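You operate a simulated robot arm through the tools that you are given. There is no shell and no other tool.

You are at the controls of a simulated two-armed robot. One attempt, no reset.

Task
Pick up the foam carton with one hand, pass it to the other hand and put it on the middle shelf of the grey drawer counter. Put the 0.6 grey shim from the top of the long bench on top of the white carton there and the 0.2 grey shim on the upper shelf of the cleaning table. Fetch the grey card box from the fourth shelf from the bottom of the oak bookcase and set it on top of the brown card box on the top of the long bench. Put the black lens hood from the fourth shelf from the bottom of the oak bookcase on top of the blue bolts box. Put the wood-handled brush on the orange extension ring. Put one of the green cartons from the highest shelf of the cleaning table on top of the grey plastic box. Any order will do. Set down upright: foam carton, green carton.

It is judged by the outcome, as a careful person would: the job done as asked, and still so three seconds after it is handed in. It fails if anything else is knocked over, pushed out of place, dropped, spilled or broken.

Robot
Two 7-joint arms with two-finger parallel grippers on one trunk, on a base that moves. Base frame: it is fixed to the floor where the robot stands at the start and does not move with it; the origin is under the middle of the robot, x ahead of it, y to its left, z up; the surface under the hand at the start is at about z = 0.8. Readings come in m, degrees, newtons and seconds.
The left shoulder is at the start at [0.08, 0.131, 0.947], the right one opposite. With the tool pointing down near the work surface each hand reaches from about 0.4 to 0.86 m from the robot's upright axis, wherever it stands, measured 20 degrees to its own side. Places, roughly: black lens hood (10x10x5 cm) [0.7, 1.3, 1.2]; blue bolts box [0.5, -1.5, 0.75]; brown card box (16x22x13 cm) [0.7, -1, 0.9]; foam carton [0.5, 0, 0.75]; green carton [-3.25, -1, 1.5]; grey card box (10x15x8 cm) [0.7, 1.1, 1.3]; grey plastic box [-1.5, 2.25, 1.5]; grey shim [0.5, -1, 0.75]; middle shelf of the grey drawer counter [-1.8, -2.7, 0.5]; orange extension ring [-1, -0.75, 0.75]; upper shelf of the cleaning table (83x13 cm) [-3, -0.92, 1.24]; white carton [0.5, -1.25, 0.75]; wood-handled brush (3x3x13 cm) [-2.7, -0.8, 0.8]. Payload 1.57 kg a hand.
Tool frame (each hand has its own): the origin (TCP) lies between the finger pads and is the grasp point; the fingertips stand 0.03 m ahead of it; z points along the fingers, y is the line along which they close. The gripper opens to 0.11 m. The fingers are 0.024 m wide and 0.012 m thick; the gripper's body (0.048 by 0.112 m) begins 0.078 m behind the TCP.
Orientation is that of the tool frame in the base frame, as [roll, pitch, yaw] about the fixed x, y, z axes, in that order (R = Rz(yaw) Ry(pitch) Rx(roll)). With the fingers straight down and closing along the base's y, the tool's x points along the base's -x, its y along +y and its z along -z.

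Tools
- The arms move only by the tool play_rows. It takes "left_series", "right_series" or both (then of equal length, played together; a hand with none holds still); each is a list of rows, each an object (a shift or turn left out is 0, a gripper value left out holds the last) with "slide": the shift along the tool's x, y, z in m, a list of three; "rot": the turn, a rotation vector about the tool's x, y, z in degrees, a list of three; "gripper": the opening in per cent of the stroke, from 0 (shut) to 100 (fully open). In form: [{"slide": [x, y, z], "rot": [ax, ay, az], "gripper": gripper}, ...]. A call has 1 to 20 rows; each row is the pose to reach, as a shift and turn from the pose commanded when the call began, along the tool's axes at that moment. A row lasts 0.2 s, in which the tool goes at most 0.05 m and 8.6 degrees; a call with a longer step from one row to the next is refused whole, and so is a gripper value outside its range. A pose out of reach is approached as far as the arm can. The call stops where the force on the tool passes 40 N (or 10 N more than at its start, if that is more) or the arm is blocked; 0.2 s more then pass. The fingers move at their own pace (about 0.108 m/s each) and stop on an object; they squeeze with about 27 N. The grip force told is the motor's: it shows also when the fingers shut on nothing. Time passes only in rows, and 0.2 s behind the last, so rows that repeat a pose let the fingers close. The reply holds the time, the measured pose of the TCP, the force on the tool along the base axes, the opening and the grip force, in the units named above and with some noise, with the torque about the TCP (base axes, N m) and any sound that the robot's microphone picked up, and new pictures: "show" is both (left out), scene, wrist or none (wrist: the cameras of the hands that moved).
- Cameras (640 x 400 px; columns grow to the right, rows downward): "scene" is now at [-0.0601, -0.0331, 1.4177]; the picture's right is [-0.38, -0.92, 0.00], its down [-0.53, 0.22, -0.82] and it looks along [0.76, -0.31, -0.57] (base axes); focal length 292 px, centre (320, 200). "left" rides on the left gripper at [0.07, -0.016, -0.141] in its tool frame; the picture's right is [0.23, 0.97, 0.00], its down [-0.86, 0.20, -0.48] and it looks along [-0.47, 0.11, 0.88] (tool axes); focal length 222 px, centre (320, 200). "right" rides on the right gripper at [0.07, 0.016, -0.141] in its tool frame; the picture's right is [-0.23, 0.97, 0.00], its down [-0.86, -0.20, -0.48] and it looks along [-0.47, -0.11, 0.88] (tool axes); focal length 222 px, centre (320, 200). There is no depth. A picture from a camera that has moved, and an enlarged one, comes with that camera's place and axes in the base frame and with its lens.
- roll_base(legs): drives the robot by 1 to 6 legs, each [ahead, left, turn to the left] in m, m and degrees, along the robot's own axes; the way and the turn of a leg run together, so that a leg with both is an arc; at most 1.5 m and 180 degrees a leg. The arms and the cameras ride along, it lands a little off, and it stops where it bumps. It gives what a move gives, and a new picture of the scene camera.
- head_to(pan, tilt): turns the head with the scene camera to pan (to the left, within 109 degrees either way) and tilt (down, from -29 to 69), counted from straight ahead of the robot. It gives what a move gives, and a new picture of the scene camera.
- inspect(camera, box): a new picture of the part [left, top, right, bottom] of that camera's present view, enlarged. No time passes.
- sign_off(): hands the job in; it is judged then, once.

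Nothing tells you exact positions but the pictures and the camera data. Unless the task says otherwise, let go and move clear before handing in.

The tools are called after "Request:" by a JSON object that holds its "method" and its "body". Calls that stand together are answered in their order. play_rows: Moves the arms, as the interface text tells. Its arguments: {"type":"object","properties":{"left_series":{"type":"array","items":{"type":"object","properties":{"slide":{"type":"array","items":{"type":"number"}},"rot":{"type":"array","items":{"type":"number"}},"gripper":{"type":"number"}}}},"right_series":{"type":"array","items":{"type":"object","properties":{"slide":{"type":"array","items":{"type":"number"}},"rot":{"type":"array","items":{"type":"number"}},"gripper":{"type":"number"}}}},"show":{"type":"string","enum":["both","scene","wrist","none"]}},"required":[]} The other tools are called the same way: roll_base (legs) drives the base; head_to (pan, tilt) turns the head that bears the scene camera; inspect (camera, box) takes an enlarged picture of a part of a camera's view; sign_off () hands the job in.

At the start:

```text
time: 0.0
left_tcp_pos: [0.5992, -0.0907, 1.1626]
left_tcp_rot: [180.0, 0.0, -179.9]
left_wrist_force: [-0.5, 0.4, -0.7]
left_wrist_torque: [0.01, -0.03, 0.02]
left_gripper_width: 0.1102
left_gripper_force: 0.0
right_tcp_pos: [0.3365, -0.5146, 1.1232]
right_tcp_rot: [179.9, 0.0, -180.0]
right_wrist_force: [0.5, -0.4, -0.1]
right_wrist_torque: [-0.02, -0.03, 0.0]
right_gripper_width: 0.1099
right_gripper_force: 0.0
robot x, y, heading: [0.0023, -0.0003, -0.1]
head pan, tilt (commanded): [-22.6, 35.0]
```

scene: 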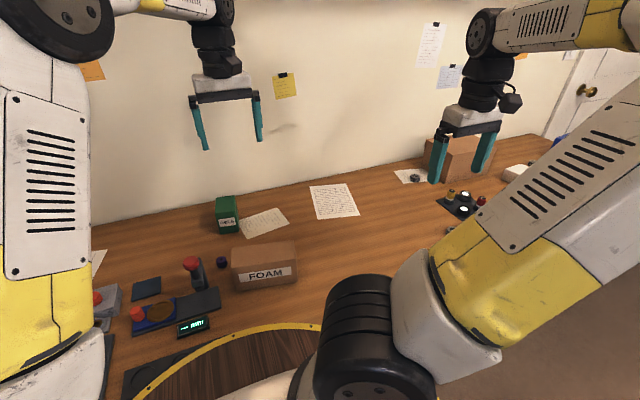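
right: 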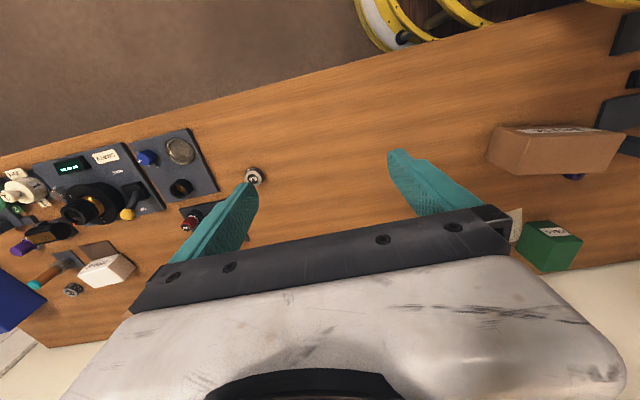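
left: 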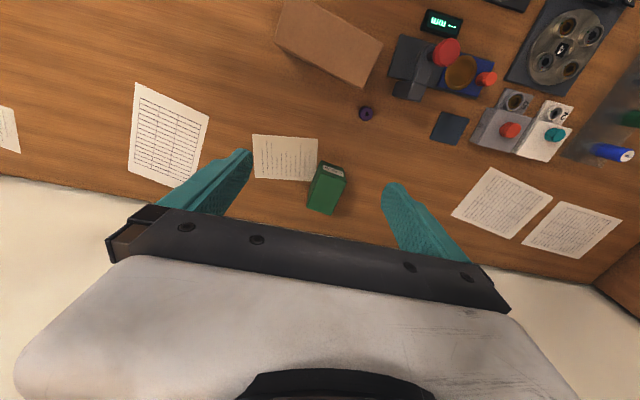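

I see the long bench ahead with the foam carton near the robot, the green box beside it, and the brown card box and other items to the right. First I'll look around with the head to map out the room.

Request:
{"method": "head_to", "body": {"pan": -60, "tilt": 30}}

Request:
{"method": "head_to", "body": {"pan": -105, "tilt": 20}}

Request:
{"method": "head_to", "body": {"pan": 60, "tilt": 20}}

Request:
{"method": "head_to", "body": {"pan": 105, "tilt": 20}}

Request:
{"method": "head_to", "body": {"pan": 0, "tilt": 45}}

```text
time: 1.0
left_tcp_pos: [0.5996, -0.0906, 1.1637]
left_tcp_rot: [179.9, 0.0, -180.0]
left_wrist_force: [-0.2, -0.6, 0.6]
left_wrist_torque: [0.02, 0.01, 0.0]
left_gripper_width: 0.1098
left_gripper_force: 0.2
right_tcp_pos: [0.3363, -0.5148, 1.1219]
right_tcp_rot: [-179.9, 0.0, -180.0]
right_wrist_force: [0.9, -0.5, 0.1]
right_wrist_torque: [-0.04, 0.0, 0.0]
right_gripper_width: 0.1099
right_gripper_force: 0.0
robot x, y, heading: [-0.0017, -0.001, 0.1]
head pan, tilt (commanded): [-60.0, 30.0]
camera scene: at [-0.0961, -0.0776, 1.4255], right [-0.87, -0.5, 0.0], down [-0.25, 0.43, -0.87], along [0.43, -0.75, -0.5], focal length 292 px, centre (320, 200)
```

scene: 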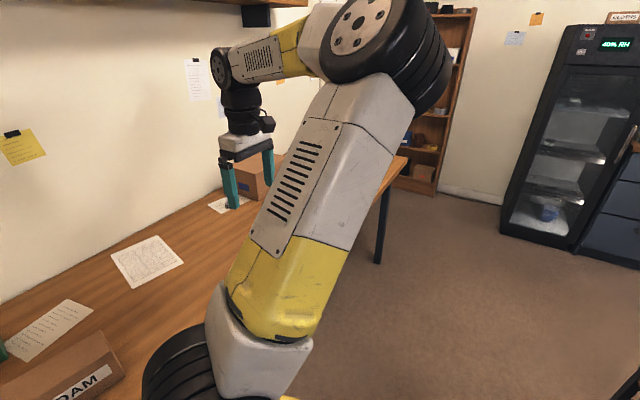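

```text
time: 2.2
left_tcp_pos: [0.5989, -0.0911, 1.1619]
left_tcp_rot: [180.0, 0.0, 180.0]
left_wrist_force: [0.2, 0.0, -0.1]
left_wrist_torque: [0.0, 0.01, 0.02]
left_gripper_width: 0.1102
left_gripper_force: 0.1
right_tcp_pos: [0.3368, -0.5145, 1.1229]
right_tcp_rot: [179.9, 0.0, 180.0]
right_wrist_force: [-0.3, 0.3, -0.6]
right_wrist_torque: [0.0, 0.0, 0.01]
right_gripper_width: 0.11
right_gripper_force: 0.1
robot x, y, heading: [-0.0006, -0.0008, -0.0]
head pan, tilt (commanded): [-105.0, 20.0]
camera scene: at [-0.1654, -0.0893, 1.4416], right [-0.97, 0.26, 0.0], down [0.09, 0.33, -0.94], along [-0.24, -0.91, -0.34], focal length 292 px, centre (320, 200)
```

scene: 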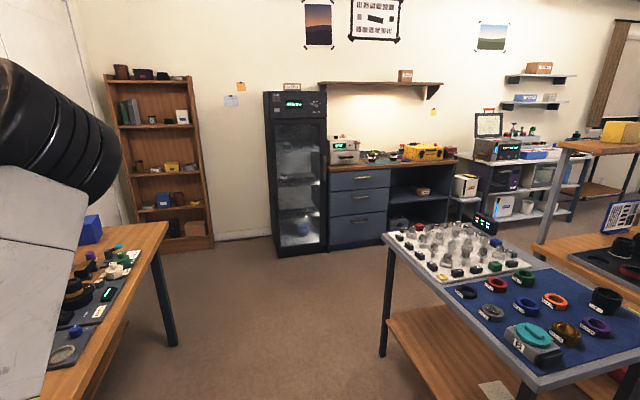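

```text
time: 4.7
left_tcp_pos: [0.5988, -0.0904, 1.1618]
left_tcp_rot: [-180.0, 0.0, 180.0]
left_wrist_force: [-0.2, 0.5, -0.3]
left_wrist_torque: [0.04, -0.01, 0.04]
left_gripper_width: 0.1101
left_gripper_force: 0.0
right_tcp_pos: [0.3377, -0.5152, 1.1236]
right_tcp_rot: [-179.9, 0.0, -179.9]
right_wrist_force: [0.2, -0.1, 0.2]
right_wrist_torque: [0.01, 0.01, 0.0]
right_gripper_width: 0.1101
right_gripper_force: 0.1
robot x, y, heading: [0.0006, -0.0017, 0.0]
head pan, tilt (commanded): [60.0, 20.0]
camera scene: at [-0.0948, 0.0813, 1.4416], right [0.87, -0.5, 0.0], down [-0.17, -0.3, -0.94], along [0.47, 0.81, -0.34], focal length 292 px, centre (320, 200)
```

scene: 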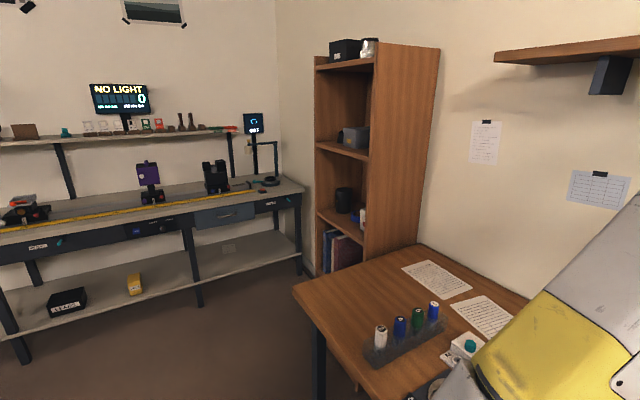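

```text
time: 5.8
left_tcp_pos: [0.5988, -0.0907, 1.1625]
left_tcp_rot: [-180.0, 0.0, -180.0]
left_wrist_force: [-0.4, 0.0, -0.1]
left_wrist_torque: [0.02, 0.0, 0.04]
left_gripper_width: 0.1098
left_gripper_force: 0.1
right_tcp_pos: [0.3375, -0.5151, 1.1236]
right_tcp_rot: [-179.9, 0.0, -180.0]
right_wrist_force: [-0.3, 0.2, 0.4]
right_wrist_torque: [0.01, 0.03, 0.01]
right_gripper_width: 0.1101
right_gripper_force: 0.1
robot x, y, heading: [0.0017, 0.0017, -0.0]
head pan, tilt (commanded): [105.0, 20.0]
camera scene: at [-0.1654, 0.0906, 1.4416], right [0.97, 0.26, 0.0], down [0.09, -0.33, -0.94], along [-0.24, 0.91, -0.34], focal length 292 px, centre (320, 200)
```

scene: 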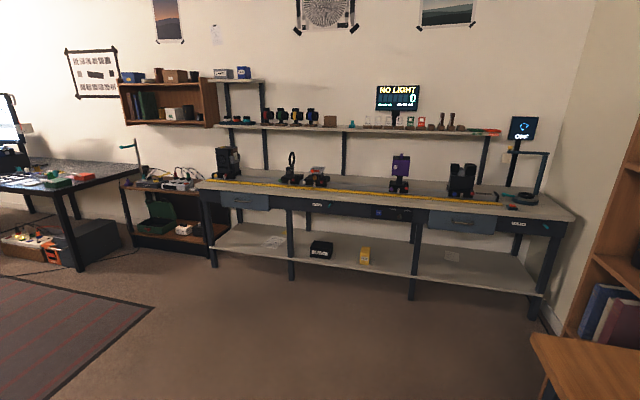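

```text
time: 7.6
left_tcp_pos: [0.5987, -0.0898, 1.1631]
left_tcp_rot: [180.0, 0.0, 180.0]
left_wrist_force: [0.2, -0.2, 0.3]
left_wrist_torque: [0.01, 0.01, 0.03]
left_gripper_width: 0.1099
left_gripper_force: 0.1
right_tcp_pos: [0.3373, -0.5144, 1.1242]
right_tcp_rot: [-180.0, 0.1, -180.0]
right_wrist_force: [-0.1, 0.1, 0.1]
right_wrist_torque: [0.03, -0.01, -0.03]
right_gripper_width: 0.1099
right_gripper_force: 0.1
robot x, y, heading: [0.0014, -0.0039, -0.3]
head pan, tilt (commanded): [0.0, 45.0]
camera scene: at [-0.0601, 0.0007, 1.4029], right [0.0, -1.0, 0.0], down [-0.71, 0.0, -0.71], along [0.71, 0.0, -0.71], focal length 292 px, centre (320, 200)
```

scene: 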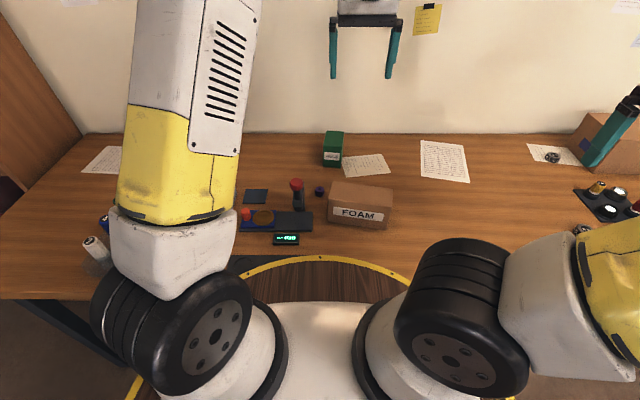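

The bench lies ahead with its top at about z = 0.78; foam carton near [0.48, -0.1]. I'll zoom in on the right-hand part of the bench and the bookcase before planning.

Request:
{"method": "inspect", "body": {"camera": "right", "box": [0, 120, 240, 350]}}

Request:
{"method": "inspect", "body": {"camera": "left", "box": [240, 0, 640, 250]}}

Request:
{"method": "inspect", "body": {"camera": "scene", "box": [200, 120, 420, 260]}}

```text
1.74 times, centred on (120, 235) of right
camera zoom: at [0.2658, -0.4987, 1.2643], right [0.23, 0.97, 0.0], down [0.86, -0.2, 0.48], along [0.47, -0.11, -0.88], focal length 386 px, centre (668, 139)
```

zoom: 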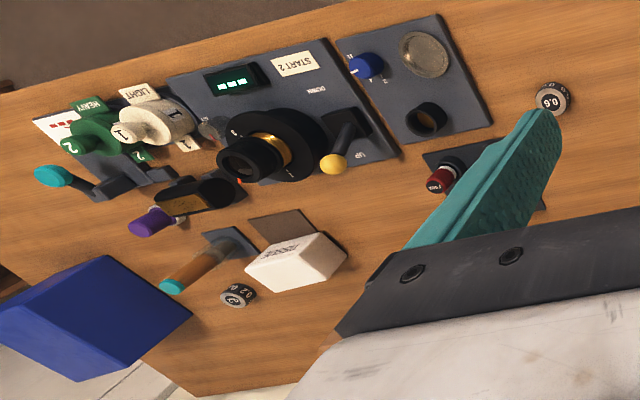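

```text
1.60 times, centred on (440, 125) of left
camera zoom: at [0.53, -0.1054, 1.3035], right [-0.23, 0.97, 0.0], down [0.86, 0.2, 0.48], along [0.47, 0.11, -0.88], focal length 355 px, centre (128, 320)
```

zoom: 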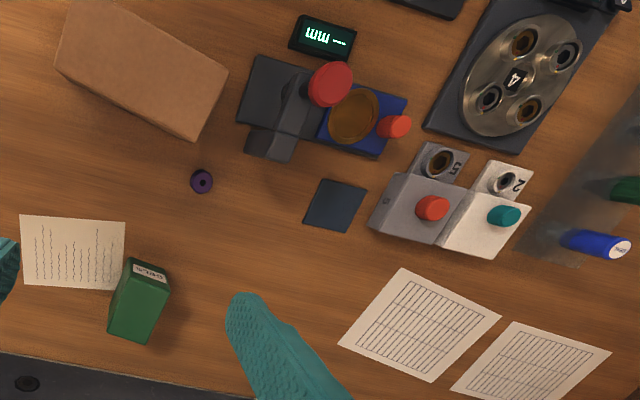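

```text
2.86 times, centred on (310, 190) of scene
camera zoom: at [-0.0601, 0.0007, 1.4029], right [0.0, -1.0, 0.0], down [-0.71, 0.0, -0.71], along [0.71, 0.0, -0.71], focal length 835 px, centre (349, 229)
```

zoom: 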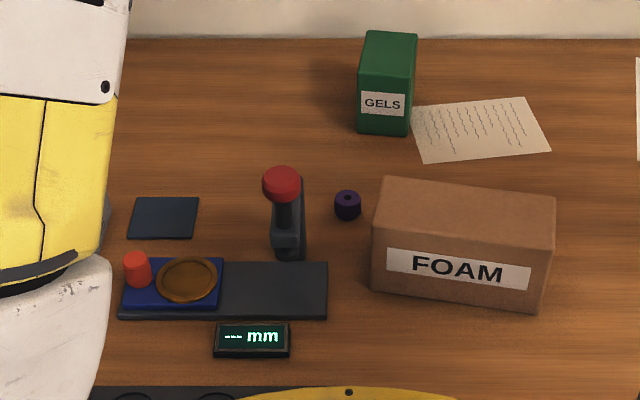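

The bookcase's open front faces me at about x = 0.6, y = 0.95–1.35, with the grey box and lens hood on a shelf near z = 1.2. I'll back off, drive left to it and look straight in.

Request:
{"method": "roll_base", "body": {"legs": [[-0.35, 0, 0], [0, 1.15, 0]]}}

Request:
{"method": "head_to", "body": {"pan": 0, "tilt": 15}}

Request:
{"method": "inspect", "body": {"camera": "scene", "box": [200, 100, 480, 300]}}

```text
time: 15.3
left_tcp_pos: [0.2538, 1.0566, 1.1622]
left_tcp_rot: [180.0, 0.0, 179.6]
left_wrist_force: [0.0, 0.1, 0.0]
left_wrist_torque: [0.0, -0.02, 0.01]
left_gripper_width: 0.1099
left_gripper_force: 0.0
right_tcp_pos: [-0.0107, 0.6324, 1.1237]
right_tcp_rot: [-179.9, 0.0, 179.7]
right_wrist_force: [-0.4, -0.2, 0.4]
right_wrist_torque: [0.03, -0.03, 0.01]
right_gripper_width: 0.1099
right_gripper_force: 0.0
robot x, y, heading: [-0.3458, 1.1514, -0.2]
head pan, tilt (commanded): [0.0, 45.0]
camera scene: at [-0.4052, 1.1498, 1.4029], right [-0.01, -1.0, 0.0], down [-0.71, 0.0, -0.71], along [0.71, 0.0, -0.71], focal length 292 px, centre (320, 200)
```

scene: 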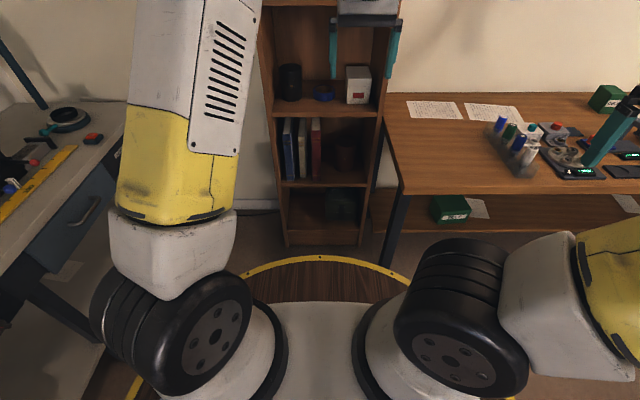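

```text
time: 16.3
left_tcp_pos: [0.2542, 1.0553, 1.1628]
left_tcp_rot: [-180.0, 0.0, 179.7]
left_wrist_force: [0.0, -0.4, -0.2]
left_wrist_torque: [-0.01, -0.01, -0.02]
left_gripper_width: 0.1103
left_gripper_force: 0.2
right_tcp_pos: [-0.0107, 0.6326, 1.1232]
right_tcp_rot: [179.9, 0.0, 179.7]
right_wrist_force: [0.8, -0.6, 0.4]
right_wrist_torque: [-0.03, 0.01, 0.03]
right_gripper_width: 0.1101
right_gripper_force: 0.0
robot x, y, heading: [-0.3495, 1.1502, -0.3]
head pan, tilt (commanded): [0.0, 15.0]
camera scene: at [-0.3931, 1.1498, 1.4496], right [-0.01, -1.0, 0.0], down [-0.26, 0.0, -0.97], along [0.97, -0.01, -0.26], focal length 292 px, centre (320, 200)
```

scene: 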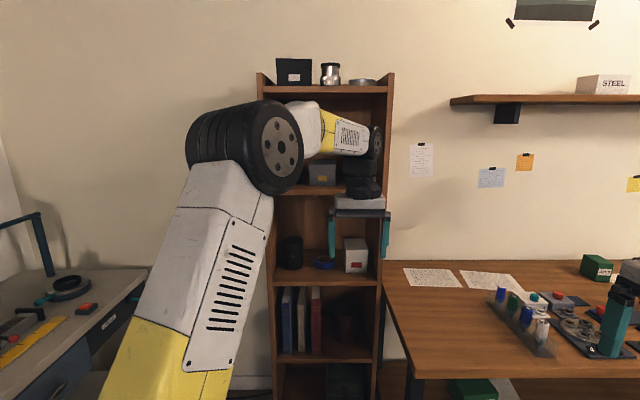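

```text
2.00 times, centred on (340, 200) of scene
camera zoom: at [-0.3931, 1.1498, 1.4496], right [-0.01, -1.0, 0.0], down [-0.26, 0.0, -0.97], along [0.97, -0.01, -0.26], focal length 584 px, centre (280, 200)
```

zoom: 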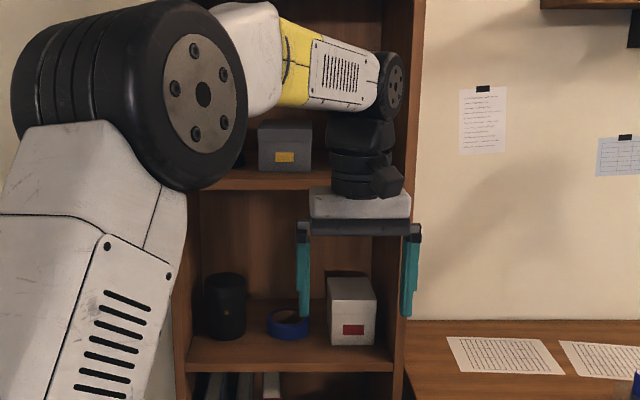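

The shelves line up as expected: fourth shelf (z ≈ 1.22) holds a small grey box; the hood is hidden behind my left arm. I'll tilt the left hand forward so its camera looks into that shelf.

Request:
{"method": "play_rows", "body": {"left_series": [{"slide": [0, 0.0, -0.03], "rot": [0, -8.3, 0]}, {"slide": [0, 0.0, -0.06], "rot": [0, -16.6, 0]}, {"slide": [0, 0.0, -0.09], "rot": [0, -25, 0]}, {"slide": [0, 0.0, -0.12], "rot": [0, -33.3, 0]}, {"slide": [0, 0.0, -0.15], "rot": [0, -41.6, 0]}, {"slide": [0, 0.0, -0.17], "rot": [0, -50, 0]}, {"slide": [0, 0.0, -0.17], "rot": [0, -50, 0]}], "show": "both"}}

```text
time: 17.9
left_tcp_pos: [0.2539, 1.0552, 1.3327]
left_tcp_rot: [-180.0, 50.1, 179.7]
left_wrist_force: [-0.3, -0.4, -0.1]
left_wrist_torque: [0.01, 0.0, -0.01]
left_gripper_width: 0.11
left_gripper_force: 0.2
right_tcp_pos: [-0.0115, 0.6321, 1.1242]
right_tcp_rot: [-180.0, 0.1, 179.7]
right_wrist_force: [-1.4, 0.9, -0.5]
right_wrist_torque: [0.02, 0.0, 0.01]
right_gripper_width: 0.1098
right_gripper_force: 0.0
robot x, y, heading: [-0.3486, 1.1481, -0.4]
head pan, tilt (commanded): [0.0, 15.0]
camera scene: at [-0.3932, 1.1498, 1.4497], right [-0.01, -1.0, 0.0], down [-0.26, 0.0, -0.97], along [0.97, -0.01, -0.26], focal length 292 px, centre (320, 200)
camera left: at [0.1005, 1.0407, 1.3695], right [-0.14, 0.97, -0.17], down [0.18, 0.2, 0.96], along [0.97, 0.1, -0.21], focal length 222 px, centre (320, 200)
```

scene: 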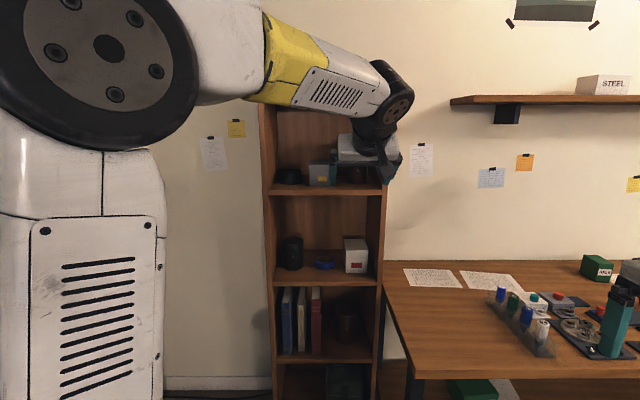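
left: 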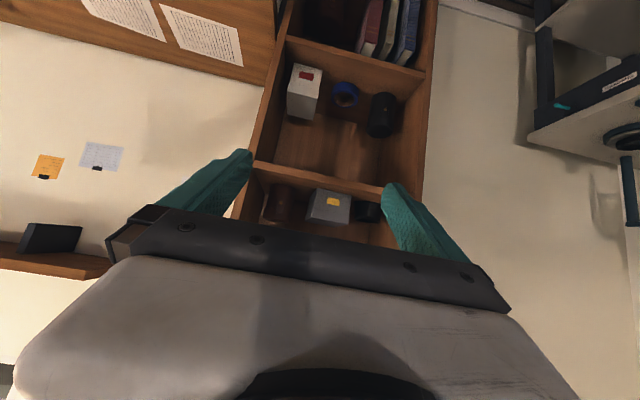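

Request:
{"method": "inspect", "body": {"camera": "left", "box": [230, 140, 430, 265]}}

Request:
{"method": "inspect", "body": {"camera": "scene", "box": [250, 90, 410, 200]}}

```text
3.20 times, centred on (330, 202) of left
camera zoom: at [0.1005, 1.0407, 1.3695], right [-0.14, 0.97, -0.17], down [0.18, 0.2, 0.96], along [0.97, 0.1, -0.21], focal length 711 px, centre (288, 192)
```

zoom: 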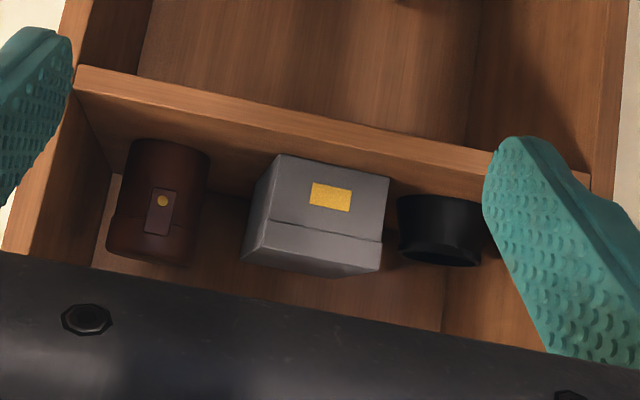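

```text
3.64 times, centred on (330, 145) of scene
camera zoom: at [-0.3932, 1.1498, 1.4497], right [-0.01, -1.0, 0.0], down [-0.26, 0.0, -0.97], along [0.97, -0.01, -0.26], focal length 1062 px, centre (284, 400)
```

zoom: 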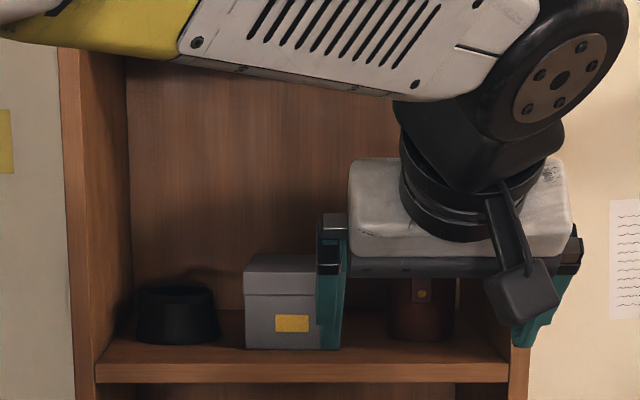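

The grey box stands at about x 0.66–0.81, y 1.088–1.183 on the shelf (z = 1.22), with the lens hood left of it near [0.73, 1.256] and a brown cup on the right. I'll roll closer and line the left hand up with the box.

Request:
{"method": "roll_base", "body": {"legs": [[0.26, 0, 0.3]]}}

```text
time: 19.8
left_tcp_pos: [0.515, 1.0579, 1.3335]
left_tcp_rot: [180.0, 50.0, -180.0]
left_wrist_force: [-0.3, -0.4, -0.3]
left_wrist_torque: [-0.03, 0.01, 0.02]
left_gripper_width: 0.1101
left_gripper_force: 0.0
right_tcp_pos: [0.2525, 0.6342, 1.1232]
right_tcp_rot: [-180.0, 0.1, -180.0]
right_wrist_force: [0.0, 0.3, -0.2]
right_wrist_torque: [0.02, -0.03, 0.02]
right_gripper_width: 0.11
right_gripper_force: 0.1
robot x, y, heading: [-0.082, 1.1483, 0.2]
head pan, tilt (commanded): [0.0, 15.0]
camera scene: at [-0.1324, 1.1489, 1.4497], right [0.0, -1.0, 0.0], down [-0.26, 0.0, -0.97], along [0.97, 0.0, -0.26], focal length 292 px, centre (320, 200)
```

scene: 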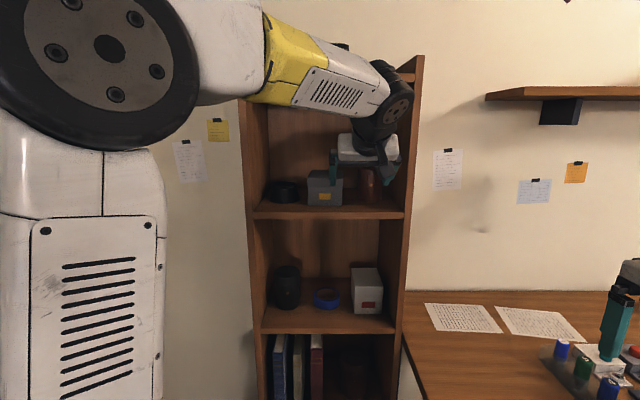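

The bookcase is now right ahead. I slide the left hand sideways to the box's midline and look.

Request:
{"method": "play_rows", "body": {"left_series": [{"slide": [0, 0.04, 0]}, {"slide": [0, 0.077, 0]}, {"slide": [0, 0.077, 0]}], "show": "wrist"}}

Request:
{"method": "inspect", "body": {"camera": "left", "box": [200, 120, 440, 270]}}

Request:
{"method": "inspect", "body": {"camera": "scene", "box": [240, 110, 420, 222]}}

```text
time: 20.6
left_tcp_pos: [0.5133, 1.1349, 1.3328]
left_tcp_rot: [-180.0, 49.9, -179.9]
left_wrist_force: [0.0, 1.1, 0.6]
left_wrist_torque: [-0.01, -0.01, -0.01]
left_gripper_width: 0.11
left_gripper_force: 0.1
right_tcp_pos: [0.2536, 0.6348, 1.1234]
right_tcp_rot: [-179.9, 0.0, -180.0]
right_wrist_force: [0.1, -0.7, 0.5]
right_wrist_torque: [0.01, -0.01, -0.02]
right_gripper_width: 0.1099
right_gripper_force: 0.1
robot x, y, heading: [-0.083, 1.1482, 0.1]
head pan, tilt (commanded): [0.0, 15.0]
camera left: at [0.3625, 1.1198, 1.3692], right [-0.15, 0.97, -0.17], down [0.18, 0.2, 0.96], along [0.97, 0.11, -0.21], focal length 222 px, centre (320, 200)
```

left: 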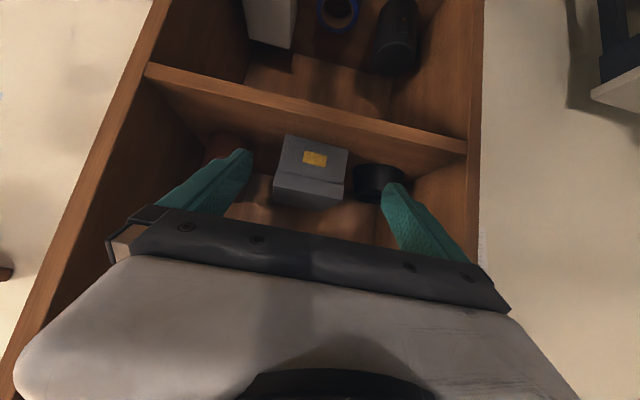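

```text
2.67 times, centred on (320, 195) of left
camera zoom: at [0.3625, 1.1198, 1.3692], right [-0.15, 0.97, -0.17], down [0.18, 0.2, 0.96], along [0.97, 0.11, -0.21], focal length 592 px, centre (320, 213)
```

zoom: 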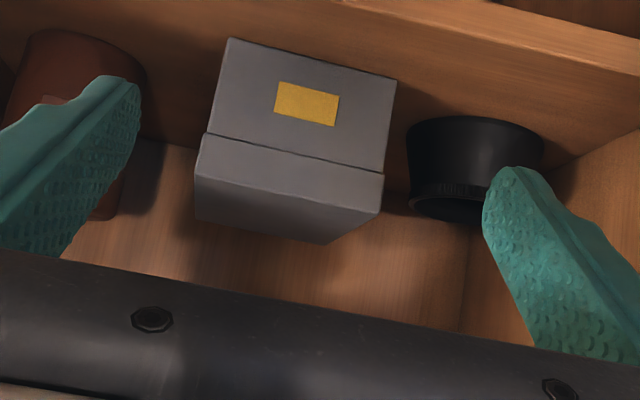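

```text
3.56 times, centred on (330, 166) of scene
camera zoom: at [-0.1323, 1.1489, 1.4497], right [0.0, -1.0, 0.0], down [-0.26, 0.0, -0.97], along [0.97, 0.0, -0.26], focal length 1039 px, centre (284, 321)
```

zoom: 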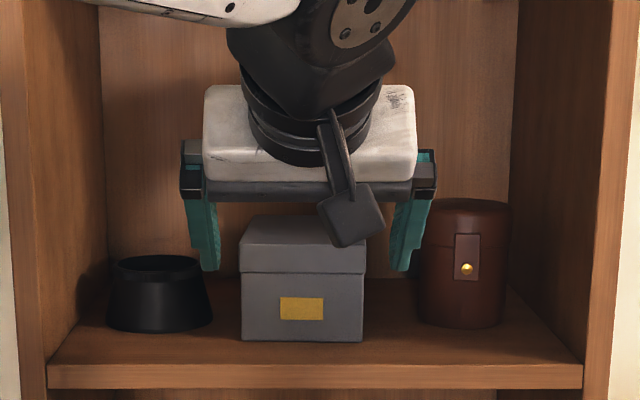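

The hand is centred on the box (box y ≈ 1.087–1.183, front at x ≈ 0.665). I move in with the fingers straddling it.

Request:
{"method": "play_rows", "body": {"left_series": [{"slide": [-0.0153, 0.0005, 0.0373]}, {"slide": [-0.0307, 0.0005, 0.0745]}, {"slide": [-0.046, 0.0005, 0.1118]}, {"slide": [-0.0537, 0.0005, 0.1304]}, {"slide": [-0.0614, 0.0005, 0.149]}, {"slide": [-0.0614, 0.0005, 0.149]}], "show": "both"}}

Request:
{"method": "inspect", "body": {"camera": "left", "box": [200, 60, 440, 210]}}

Request:
{"method": "inspect", "body": {"camera": "scene", "box": [240, 110, 420, 222]}}

```text
time: 21.9
left_tcp_pos: [0.6685, 1.1361, 1.2831]
left_tcp_rot: [180.0, 50.0, -179.9]
left_wrist_force: [-0.8, -0.4, 0.3]
left_wrist_torque: [0.0, -0.04, 0.02]
left_gripper_width: 0.1101
left_gripper_force: 0.1
right_tcp_pos: [0.252, 0.634, 1.1234]
right_tcp_rot: [-180.0, 0.0, -180.0]
right_wrist_force: [0.4, -0.1, 0.3]
right_wrist_torque: [-0.02, 0.0, -0.01]
right_gripper_width: 0.1099
right_gripper_force: 0.0
robot x, y, heading: [-0.0861, 1.1486, -0.0]
head pan, tilt (commanded): [0.0, 15.0]
camera scene: at [-0.1322, 1.1489, 1.4497], right [0.0, -1.0, 0.0], down [-0.26, 0.0, -0.97], along [0.97, 0.0, -0.26], focal length 292 px, centre (320, 200)
camera left: at [0.5162, 1.1216, 1.3201], right [-0.15, 0.97, -0.17], down [0.18, 0.2, 0.96], along [0.97, 0.11, -0.21], focal length 222 px, centre (320, 200)
```

scene: 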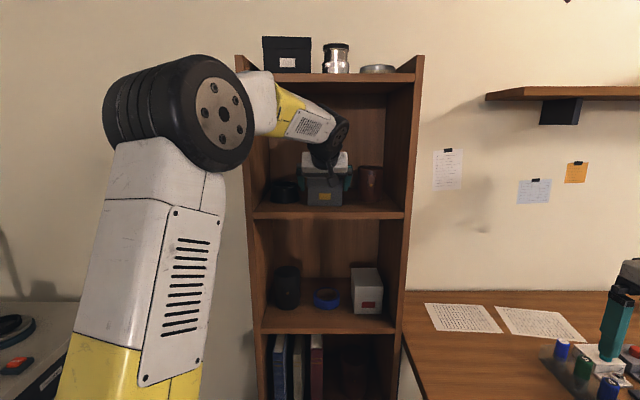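
left: 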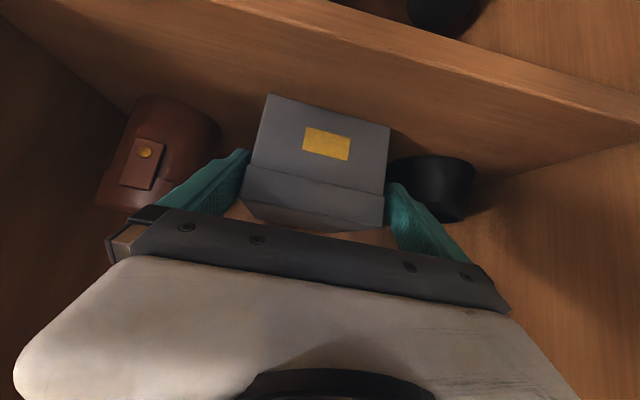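

```text
2.67 times, centred on (320, 135) of left
camera zoom: at [0.5162, 1.1216, 1.3201], right [-0.15, 0.97, -0.17], down [0.18, 0.2, 0.96], along [0.97, 0.11, -0.21], focal length 592 px, centre (320, 373)
```

zoom: 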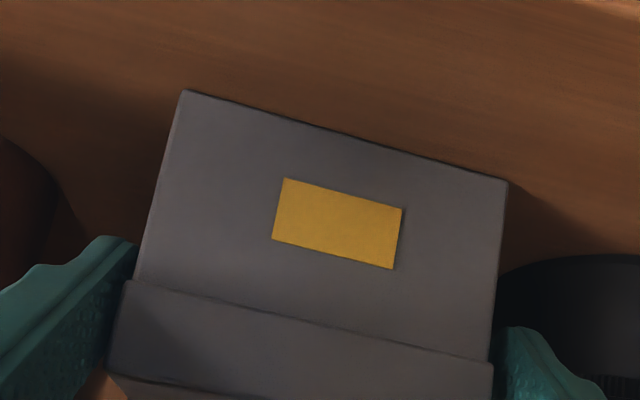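

```text
3.56 times, centred on (330, 166) of scene
camera zoom: at [-0.1322, 1.1489, 1.4497], right [0.0, -1.0, 0.0], down [-0.26, 0.0, -0.97], along [0.97, 0.0, -0.26], focal length 1039 px, centre (284, 321)
```

zoom: 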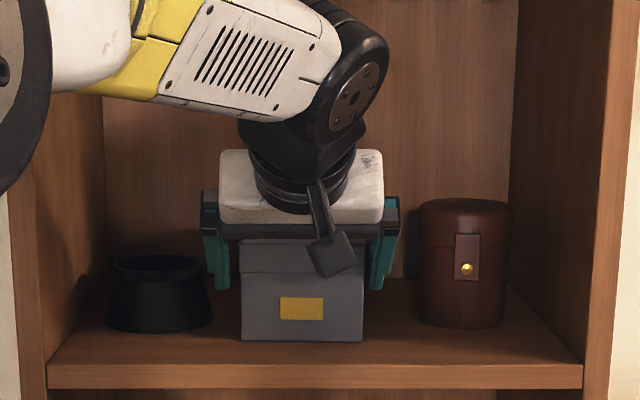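

The fingers are past the front face on both sides without contact. I go the last few centimetres and close.

Request:
{"method": "play_rows", "body": {"left_series": [{"slide": [-0.0075, 0, 0.0175]}, {"slide": [-0.0151, 0, 0.035]}, {"slide": [-0.0151, 0, 0.035], "gripper": 0}, {"slide": [-0.0151, 0, 0.035], "gripper": 0}, {"slide": [-0.0151, 0, 0.035], "gripper": 0}], "show": "wrist"}}

```text
time: 23.1
left_tcp_pos: [0.7051, 1.1373, 1.2721]
left_tcp_rot: [180.0, 50.0, 180.0]
left_wrist_force: [0.6, -0.6, 0.3]
left_wrist_torque: [-0.08, -0.17, 0.0]
left_gripper_width: 0.1003
left_gripper_force: 26.7
right_tcp_pos: [0.2522, 0.6344, 1.1237]
right_tcp_rot: [180.0, 0.0, -180.0]
right_wrist_force: [0.1, -0.1, 0.5]
right_wrist_torque: [0.01, 0.03, 0.0]
right_gripper_width: 0.1101
right_gripper_force: 0.0
robot x, y, heading: [-0.0839, 1.1451, -0.1]
head pan, tilt (commanded): [0.0, 15.0]
camera left: at [0.5524, 1.1211, 1.3097], right [-0.15, 0.97, -0.17], down [0.18, 0.2, 0.96], along [0.97, 0.11, -0.21], focal length 222 px, centre (320, 200)
```

left: 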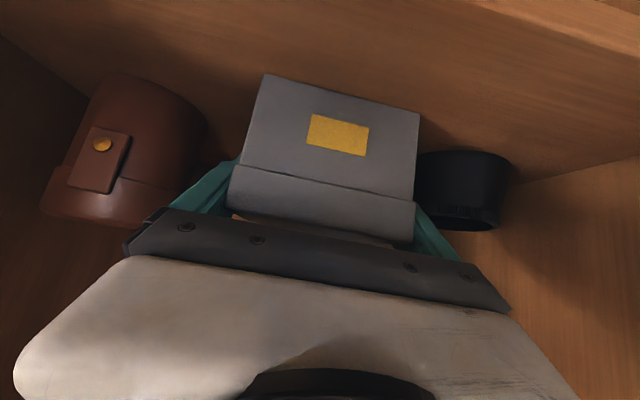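

The box is gripped (0.100 m). I lift it slightly and pull it straight out.

Request:
{"method": "play_rows", "body": {"left_series": [{"slide": [-0.0115, 0, -0.0097], "gripper": 0}, {"slide": [-0.023, 0, -0.0193]}, {"slide": [-0.003, 0, -0.043]}, {"slide": [0.022, 0, -0.073]}, {"slide": [0.05, 0, -0.106]}, {"slide": [0.078, 0, -0.14]}, {"slide": [0.106, 0, -0.173]}, {"slide": [0.134, 0, -0.207]}, {"slide": [0.16, 0, -0.238]}, {"slide": [0.173, 0, -0.253]}, {"slide": [0.173, 0, -0.253]}], "show": "both"}}

```text
time: 25.6
left_tcp_pos: [0.3997, 1.1357, 1.3031]
left_tcp_rot: [-180.0, 49.9, -180.0]
left_wrist_force: [-0.5, 0.4, -2.4]
left_wrist_torque: [-0.01, 0.08, 0.01]
left_gripper_width: 0.0998
left_gripper_force: 26.5
right_tcp_pos: [0.2523, 0.6344, 1.1232]
right_tcp_rot: [-179.9, 0.0, -180.0]
right_wrist_force: [0.9, 0.1, 1.1]
right_wrist_torque: [-0.04, -0.02, 0.01]
right_gripper_width: 0.1102
right_gripper_force: 0.0
robot x, y, heading: [-0.0853, 1.1476, -0.2]
head pan, tilt (commanded): [0.0, 15.0]
camera scene: at [-0.1322, 1.1489, 1.4497], right [0.0, -1.0, 0.0], down [-0.26, 0.0, -0.97], along [0.97, 0.0, -0.26], focal length 292 px, centre (320, 200)
camera left: at [0.2472, 1.1204, 1.3398], right [-0.15, 0.97, -0.17], down [0.18, 0.2, 0.96], along [0.97, 0.11, -0.21], focal length 222 px, centre (320, 200)
```

scene: 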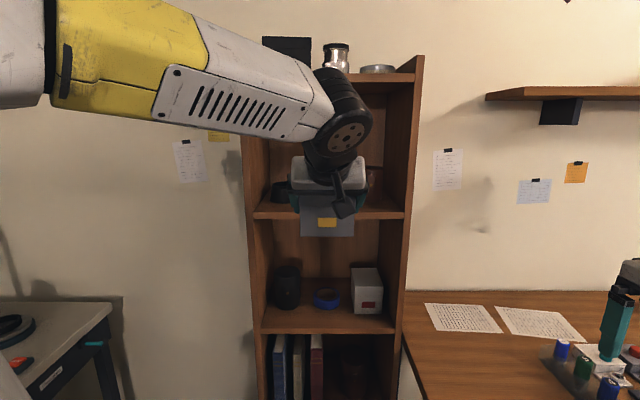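
left: 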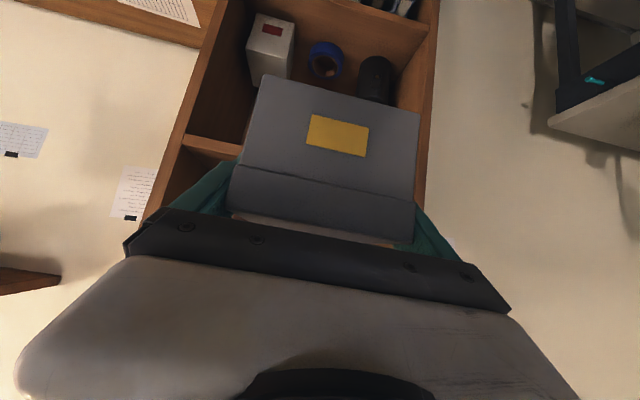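

The box is out and held. I swing it clear to the left, then reposition the base to reach the lens hood with the right hand at an angle (the hood is close to the left wall).

Request:
{"method": "play_rows", "body": {"left_series": [{"slide": [0.02, 0.0405, 0.0022]}, {"slide": [0.04, 0.081, 0.0044]}, {"slide": [0.06, 0.1217, 0.0066]}, {"slide": [0.08, 0.162, 0.0088]}, {"slide": [0.1, 0.203, 0.011]}, {"slide": [0.12, 0.243, 0.0132]}, {"slide": [0.14, 0.284, 0.0154]}, {"slide": [0.16, 0.3244, 0.0176]}, {"slide": [0.179, 0.365, 0.0198]}, {"slide": [0.179, 0.365, 0.0198]}], "show": "none"}}

Request:
{"method": "roll_base", "body": {"legs": [[0.1, -0.07, 20]]}}

Request:
{"method": "head_to", "body": {"pan": -5, "tilt": 15}}

```text
time: 27.8
left_tcp_pos: [0.2998, 1.5013, 1.1529]
left_tcp_rot: [-180.0, 50.0, -179.9]
left_wrist_force: [0.2, 0.3, -3.2]
left_wrist_torque: [0.03, 0.07, -0.01]
left_gripper_width: 0.0997
left_gripper_force: 26.4
right_tcp_pos: [0.2528, 0.6332, 1.1245]
right_tcp_rot: [-180.0, -0.1, 180.0]
right_wrist_force: [0.9, 0.3, -0.2]
right_wrist_torque: [0.03, 0.03, 0.0]
right_gripper_width: 0.1102
right_gripper_force: 0.1
robot x, y, heading: [-0.088, 1.1538, 0.0]
head pan, tilt (commanded): [0.0, 15.0]
```

```text
time: 29.2
left_tcp_pos: [0.2645, 1.5612, 1.1531]
left_tcp_rot: [180.0, 50.0, -159.9]
left_wrist_force: [-0.3, -1.0, -2.4]
left_wrist_torque: [-0.03, 0.07, -0.03]
left_gripper_width: 0.0998
left_gripper_force: 26.8
right_tcp_pos: [0.5201, 0.73, 1.1239]
right_tcp_rot: [179.9, 0.1, -159.8]
right_wrist_force: [1.2, 1.5, 0.1]
right_wrist_torque: [-0.02, 0.04, 0.02]
right_gripper_width: 0.1102
right_gripper_force: 0.1
robot x, y, heading: [0.0257, 1.0962, 20.3]
head pan, tilt (commanded): [0.0, 15.0]
camera scene: at [-0.0198, 1.0816, 1.4497], right [0.35, -0.94, 0.0], down [-0.24, -0.09, -0.97], along [0.91, 0.33, -0.26], focal length 292 px, centre (320, 200)
```

scene: 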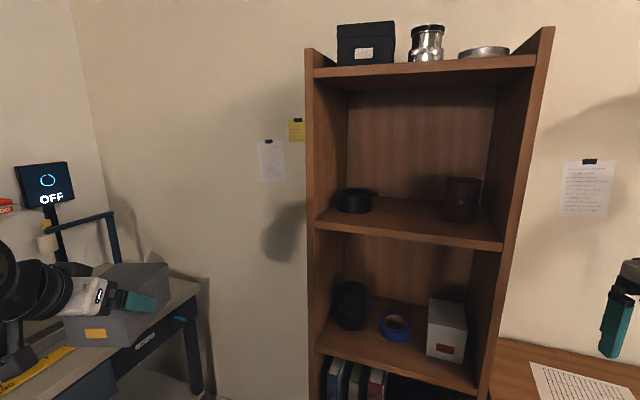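

```text
time: 29.9
left_tcp_pos: [0.2636, 1.5611, 1.1534]
left_tcp_rot: [-180.0, 50.0, -159.8]
left_wrist_force: [0.1, -0.3, -2.3]
left_wrist_torque: [-0.05, 0.08, -0.04]
left_gripper_width: 0.0998
left_gripper_force: 27.5
right_tcp_pos: [0.5184, 0.7292, 1.1238]
right_tcp_rot: [-180.0, 0.0, -159.8]
right_wrist_force: [-0.5, -0.1, -0.2]
right_wrist_torque: [0.02, 0.02, 0.03]
right_gripper_width: 0.1099
right_gripper_force: 0.1
robot x, y, heading: [0.0255, 1.0969, 20.3]
head pan, tilt (commanded): [-5.0, 15.0]
camera scene: at [-0.0173, 1.0738, 1.4497], right [0.26, -0.96, 0.0], down [-0.25, -0.07, -0.97], along [0.93, 0.25, -0.26], focal length 292 px, centre (320, 200)
```

scene: 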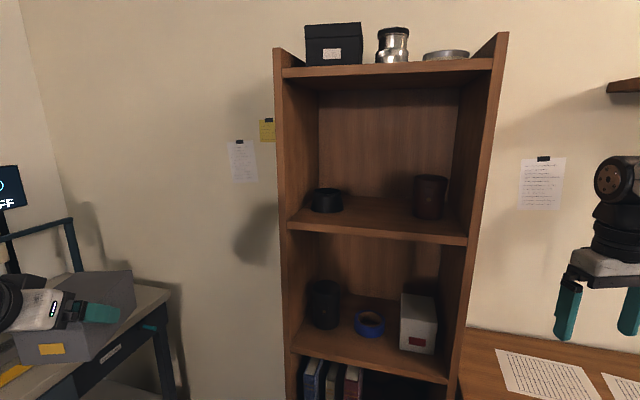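

Request:
{"method": "inspect", "body": {"camera": "scene", "box": [270, 150, 430, 250]}}

```text
4.00 times, centred on (350, 200) of scene
camera zoom: at [-0.0173, 1.0738, 1.4497], right [0.26, -0.96, 0.0], down [-0.25, -0.07, -0.97], along [0.93, 0.25, -0.26], focal length 1168 px, centre (200, 200)
```

zoom: 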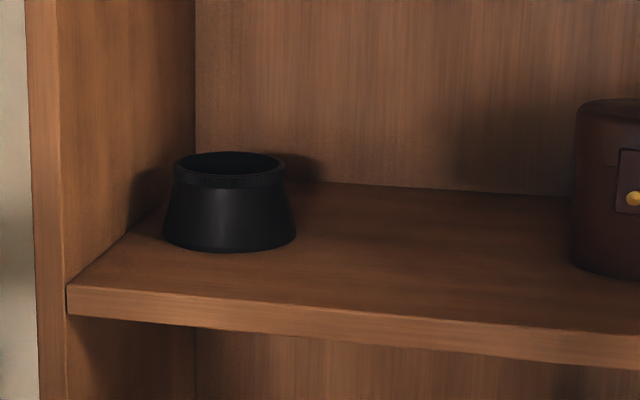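

The hood is centred near [0.733, 1.258], top at z ≈ 1.27, about 2 cm from the left wall. I'll tilt the right hand forward and up, then turn the base a little more so the hand can come in from the right at an angle.

Request:
{"method": "play_rows", "body": {"right_series": [{"slide": [0.033, 0, -0.033], "rot": [0, -8.3, 0]}, {"slide": [0.066, 0, -0.066], "rot": [0, -16.6, 0]}, {"slide": [0.1, 0, -0.1], "rot": [0, -25, 0]}, {"slide": [0.133, 0, -0.133], "rot": [0, -33.3, 0]}, {"slide": [0.166, 0, -0.166], "rot": [0, -41.6, 0]}, {"slide": [0.2, 0, -0.2], "rot": [0, -50, 0]}, {"slide": [0.2, 0, -0.2], "rot": [0, -50, 0]}], "show": "none"}}

Request:
{"method": "roll_base", "body": {"legs": [[0, 0, 15]]}}

Request:
{"method": "head_to", "body": {"pan": -15, "tilt": 15}}

```text
time: 31.5
left_tcp_pos: [0.2635, 1.5609, 1.1525]
left_tcp_rot: [180.0, 50.0, -159.8]
left_wrist_force: [-0.4, 0.4, -2.6]
left_wrist_torque: [-0.02, 0.12, 0.01]
left_gripper_width: 0.1002
left_gripper_force: 27.4
right_tcp_pos: [0.3317, 0.66, 1.322]
right_tcp_rot: [-179.9, 50.2, -159.7]
right_wrist_force: [1.5, -0.2, 0.1]
right_wrist_torque: [-0.02, -0.02, -0.02]
right_gripper_width: 0.1101
right_gripper_force: 0.1
robot x, y, heading: [0.0254, 1.0977, 20.2]
head pan, tilt (commanded): [-5.0, 15.0]
```

```text
time: 32.8
left_tcp_pos: [0.1348, 1.6059, 1.1542]
left_tcp_rot: [180.0, 50.1, -144.8]
left_wrist_force: [0.5, 0.3, -3.5]
left_wrist_torque: [-0.04, 0.06, -0.03]
left_gripper_width: 0.0999
left_gripper_force: 27.3
right_tcp_pos: [0.4343, 0.754, 1.3221]
right_tcp_rot: [179.9, 50.0, -144.9]
right_wrist_force: [-0.6, 0.2, 1.3]
right_wrist_torque: [0.0, -0.04, -0.02]
right_gripper_width: 0.1099
right_gripper_force: 0.1
robot x, y, heading: [0.0267, 1.0956, 35.4]
head pan, tilt (commanded): [-5.0, 15.0]
camera scene: at [-0.0098, 1.0639, 1.4497], right [0.5, -0.86, 0.0], down [-0.22, -0.13, -0.97], along [0.83, 0.49, -0.26], focal length 292 px, centre (320, 200)
```

scene: 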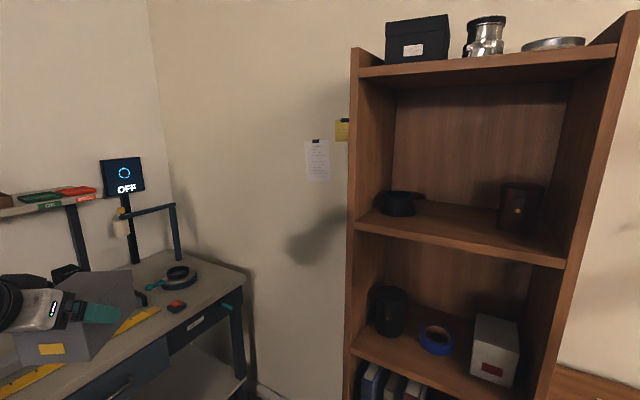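

```text
time: 33.5
left_tcp_pos: [0.1353, 1.6055, 1.1532]
left_tcp_rot: [-179.9, 50.1, -144.9]
left_wrist_force: [0.5, 0.2, -2.6]
left_wrist_torque: [-0.03, 0.05, -0.02]
left_gripper_width: 0.1
left_gripper_force: 26.5
right_tcp_pos: [0.4346, 0.7551, 1.3227]
right_tcp_rot: [179.9, 50.1, -144.8]
right_wrist_force: [-0.1, -0.1, -0.3]
right_wrist_torque: [0.0, 0.03, 0.0]
right_gripper_width: 0.1102
right_gripper_force: 0.1
robot x, y, heading: [0.0273, 1.095, 35.3]
head pan, tilt (commanded): [-15.0, 15.0]
camera scene: at [-0.0029, 1.0493, 1.4497], right [0.35, -0.94, 0.0], down [-0.24, -0.09, -0.97], along [0.91, 0.33, -0.26], focal length 292 px, centre (320, 200)
```

scene: 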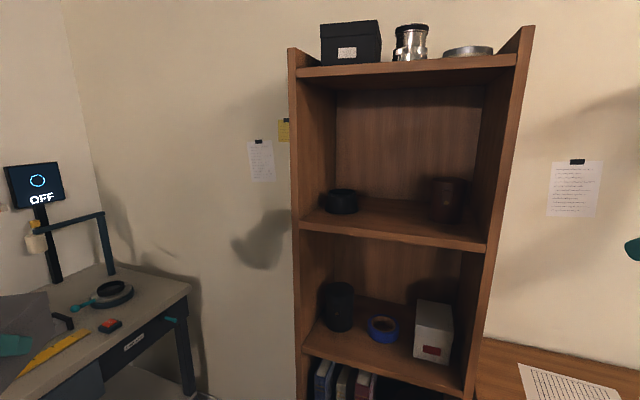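

Hood location confirmed. Next the right hand swings in front of the open shelf and turns to a 48° heading for the angled approach.

Request:
{"method": "play_rows", "body": {"right_series": [{"slide": [-0.0174, 0.035, 0.0256], "rot": [-1.4, 0, -1.18]}, {"slide": [-0.0349, 0.0701, 0.0513], "rot": [-2.8, 0, -2.35]}, {"slide": [-0.0523, 0.1051, 0.0769], "rot": [-4.2, 0, -3.53]}, {"slide": [-0.0697, 0.1402, 0.1026], "rot": [-5.6, 0, -4.7]}, {"slide": [-0.0871, 0.1752, 0.1282], "rot": [-7, 0, -5.88]}, {"slide": [-0.1046, 0.2103, 0.1539], "rot": [-8.4, 0, -7.05]}, {"slide": [-0.122, 0.2453, 0.1795], "rot": [-9.8, 0, -8.23], "gripper": 96}, {"slide": [-0.122, 0.2453, 0.1795], "rot": [-9.8, 0, -8.23], "gripper": 96}], "show": "both"}}

Request:
{"method": "inspect", "body": {"camera": "right", "box": [180, 80, 460, 255]}}

```text
time: 35.3
left_tcp_pos: [0.1361, 1.6073, 1.1531]
left_tcp_rot: [-180.0, 50.0, -144.9]
left_wrist_force: [0.7, 0.4, -2.2]
left_wrist_torque: [-0.04, 0.05, 0.02]
left_gripper_width: 0.0998
left_gripper_force: 27.0
right_tcp_pos: [0.4699, 1.0811, 1.2994]
right_tcp_rot: [-180.0, 50.0, -131.9]
right_wrist_force: [0.3, 0.1, -0.3]
right_wrist_torque: [0.01, -0.02, 0.04]
right_gripper_width: 0.1058
right_gripper_force: 0.0
robot x, y, heading: [0.0293, 1.0977, 35.1]
head pan, tilt (commanded): [-15.0, 15.0]
camera scene: at [-0.0029, 1.0492, 1.4497], right [0.35, -0.94, 0.0], down [-0.24, -0.09, -0.97], along [0.91, 0.33, -0.26], focal length 292 px, centre (320, 200)
camera right: at [0.3544, 0.9778, 1.3363], right [-0.63, 0.76, 0.17], down [0.27, 0.0, 0.96], along [0.73, 0.65, -0.21], focal length 222 px, centre (320, 200)
```

scene: 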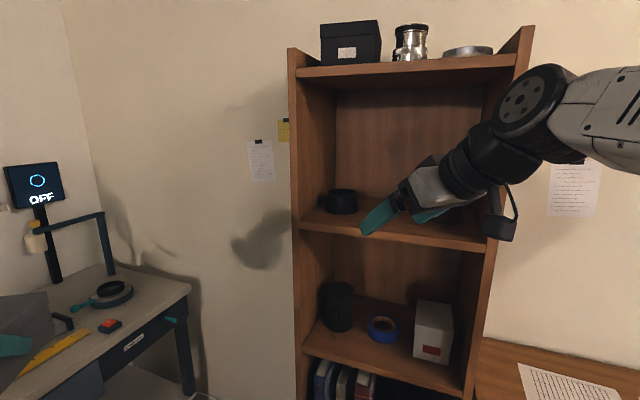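
right: 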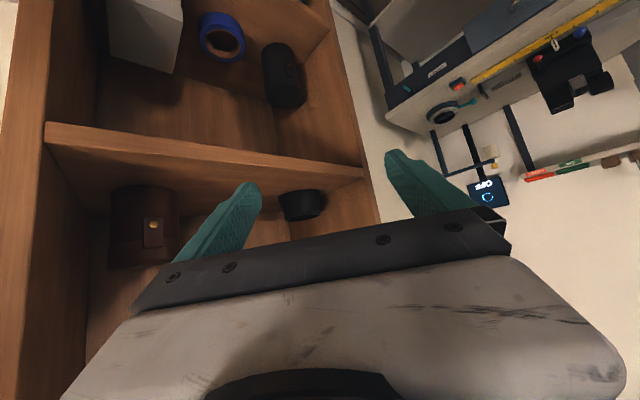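

```text
2.29 times, centred on (320, 168) of right
camera zoom: at [0.3544, 0.9778, 1.3363], right [-0.63, 0.76, 0.17], down [0.27, 0.0, 0.96], along [0.73, 0.65, -0.21], focal length 508 px, centre (320, 274)
```

zoom: 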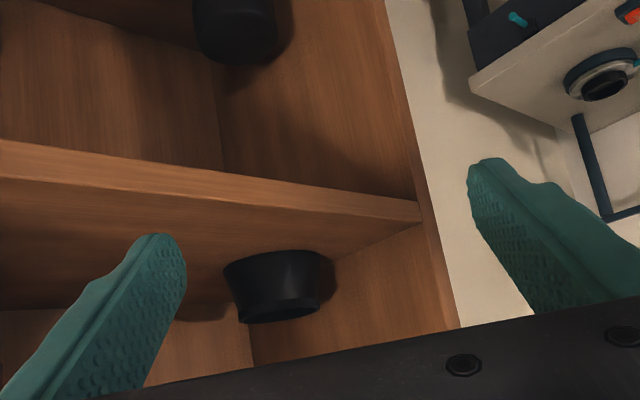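

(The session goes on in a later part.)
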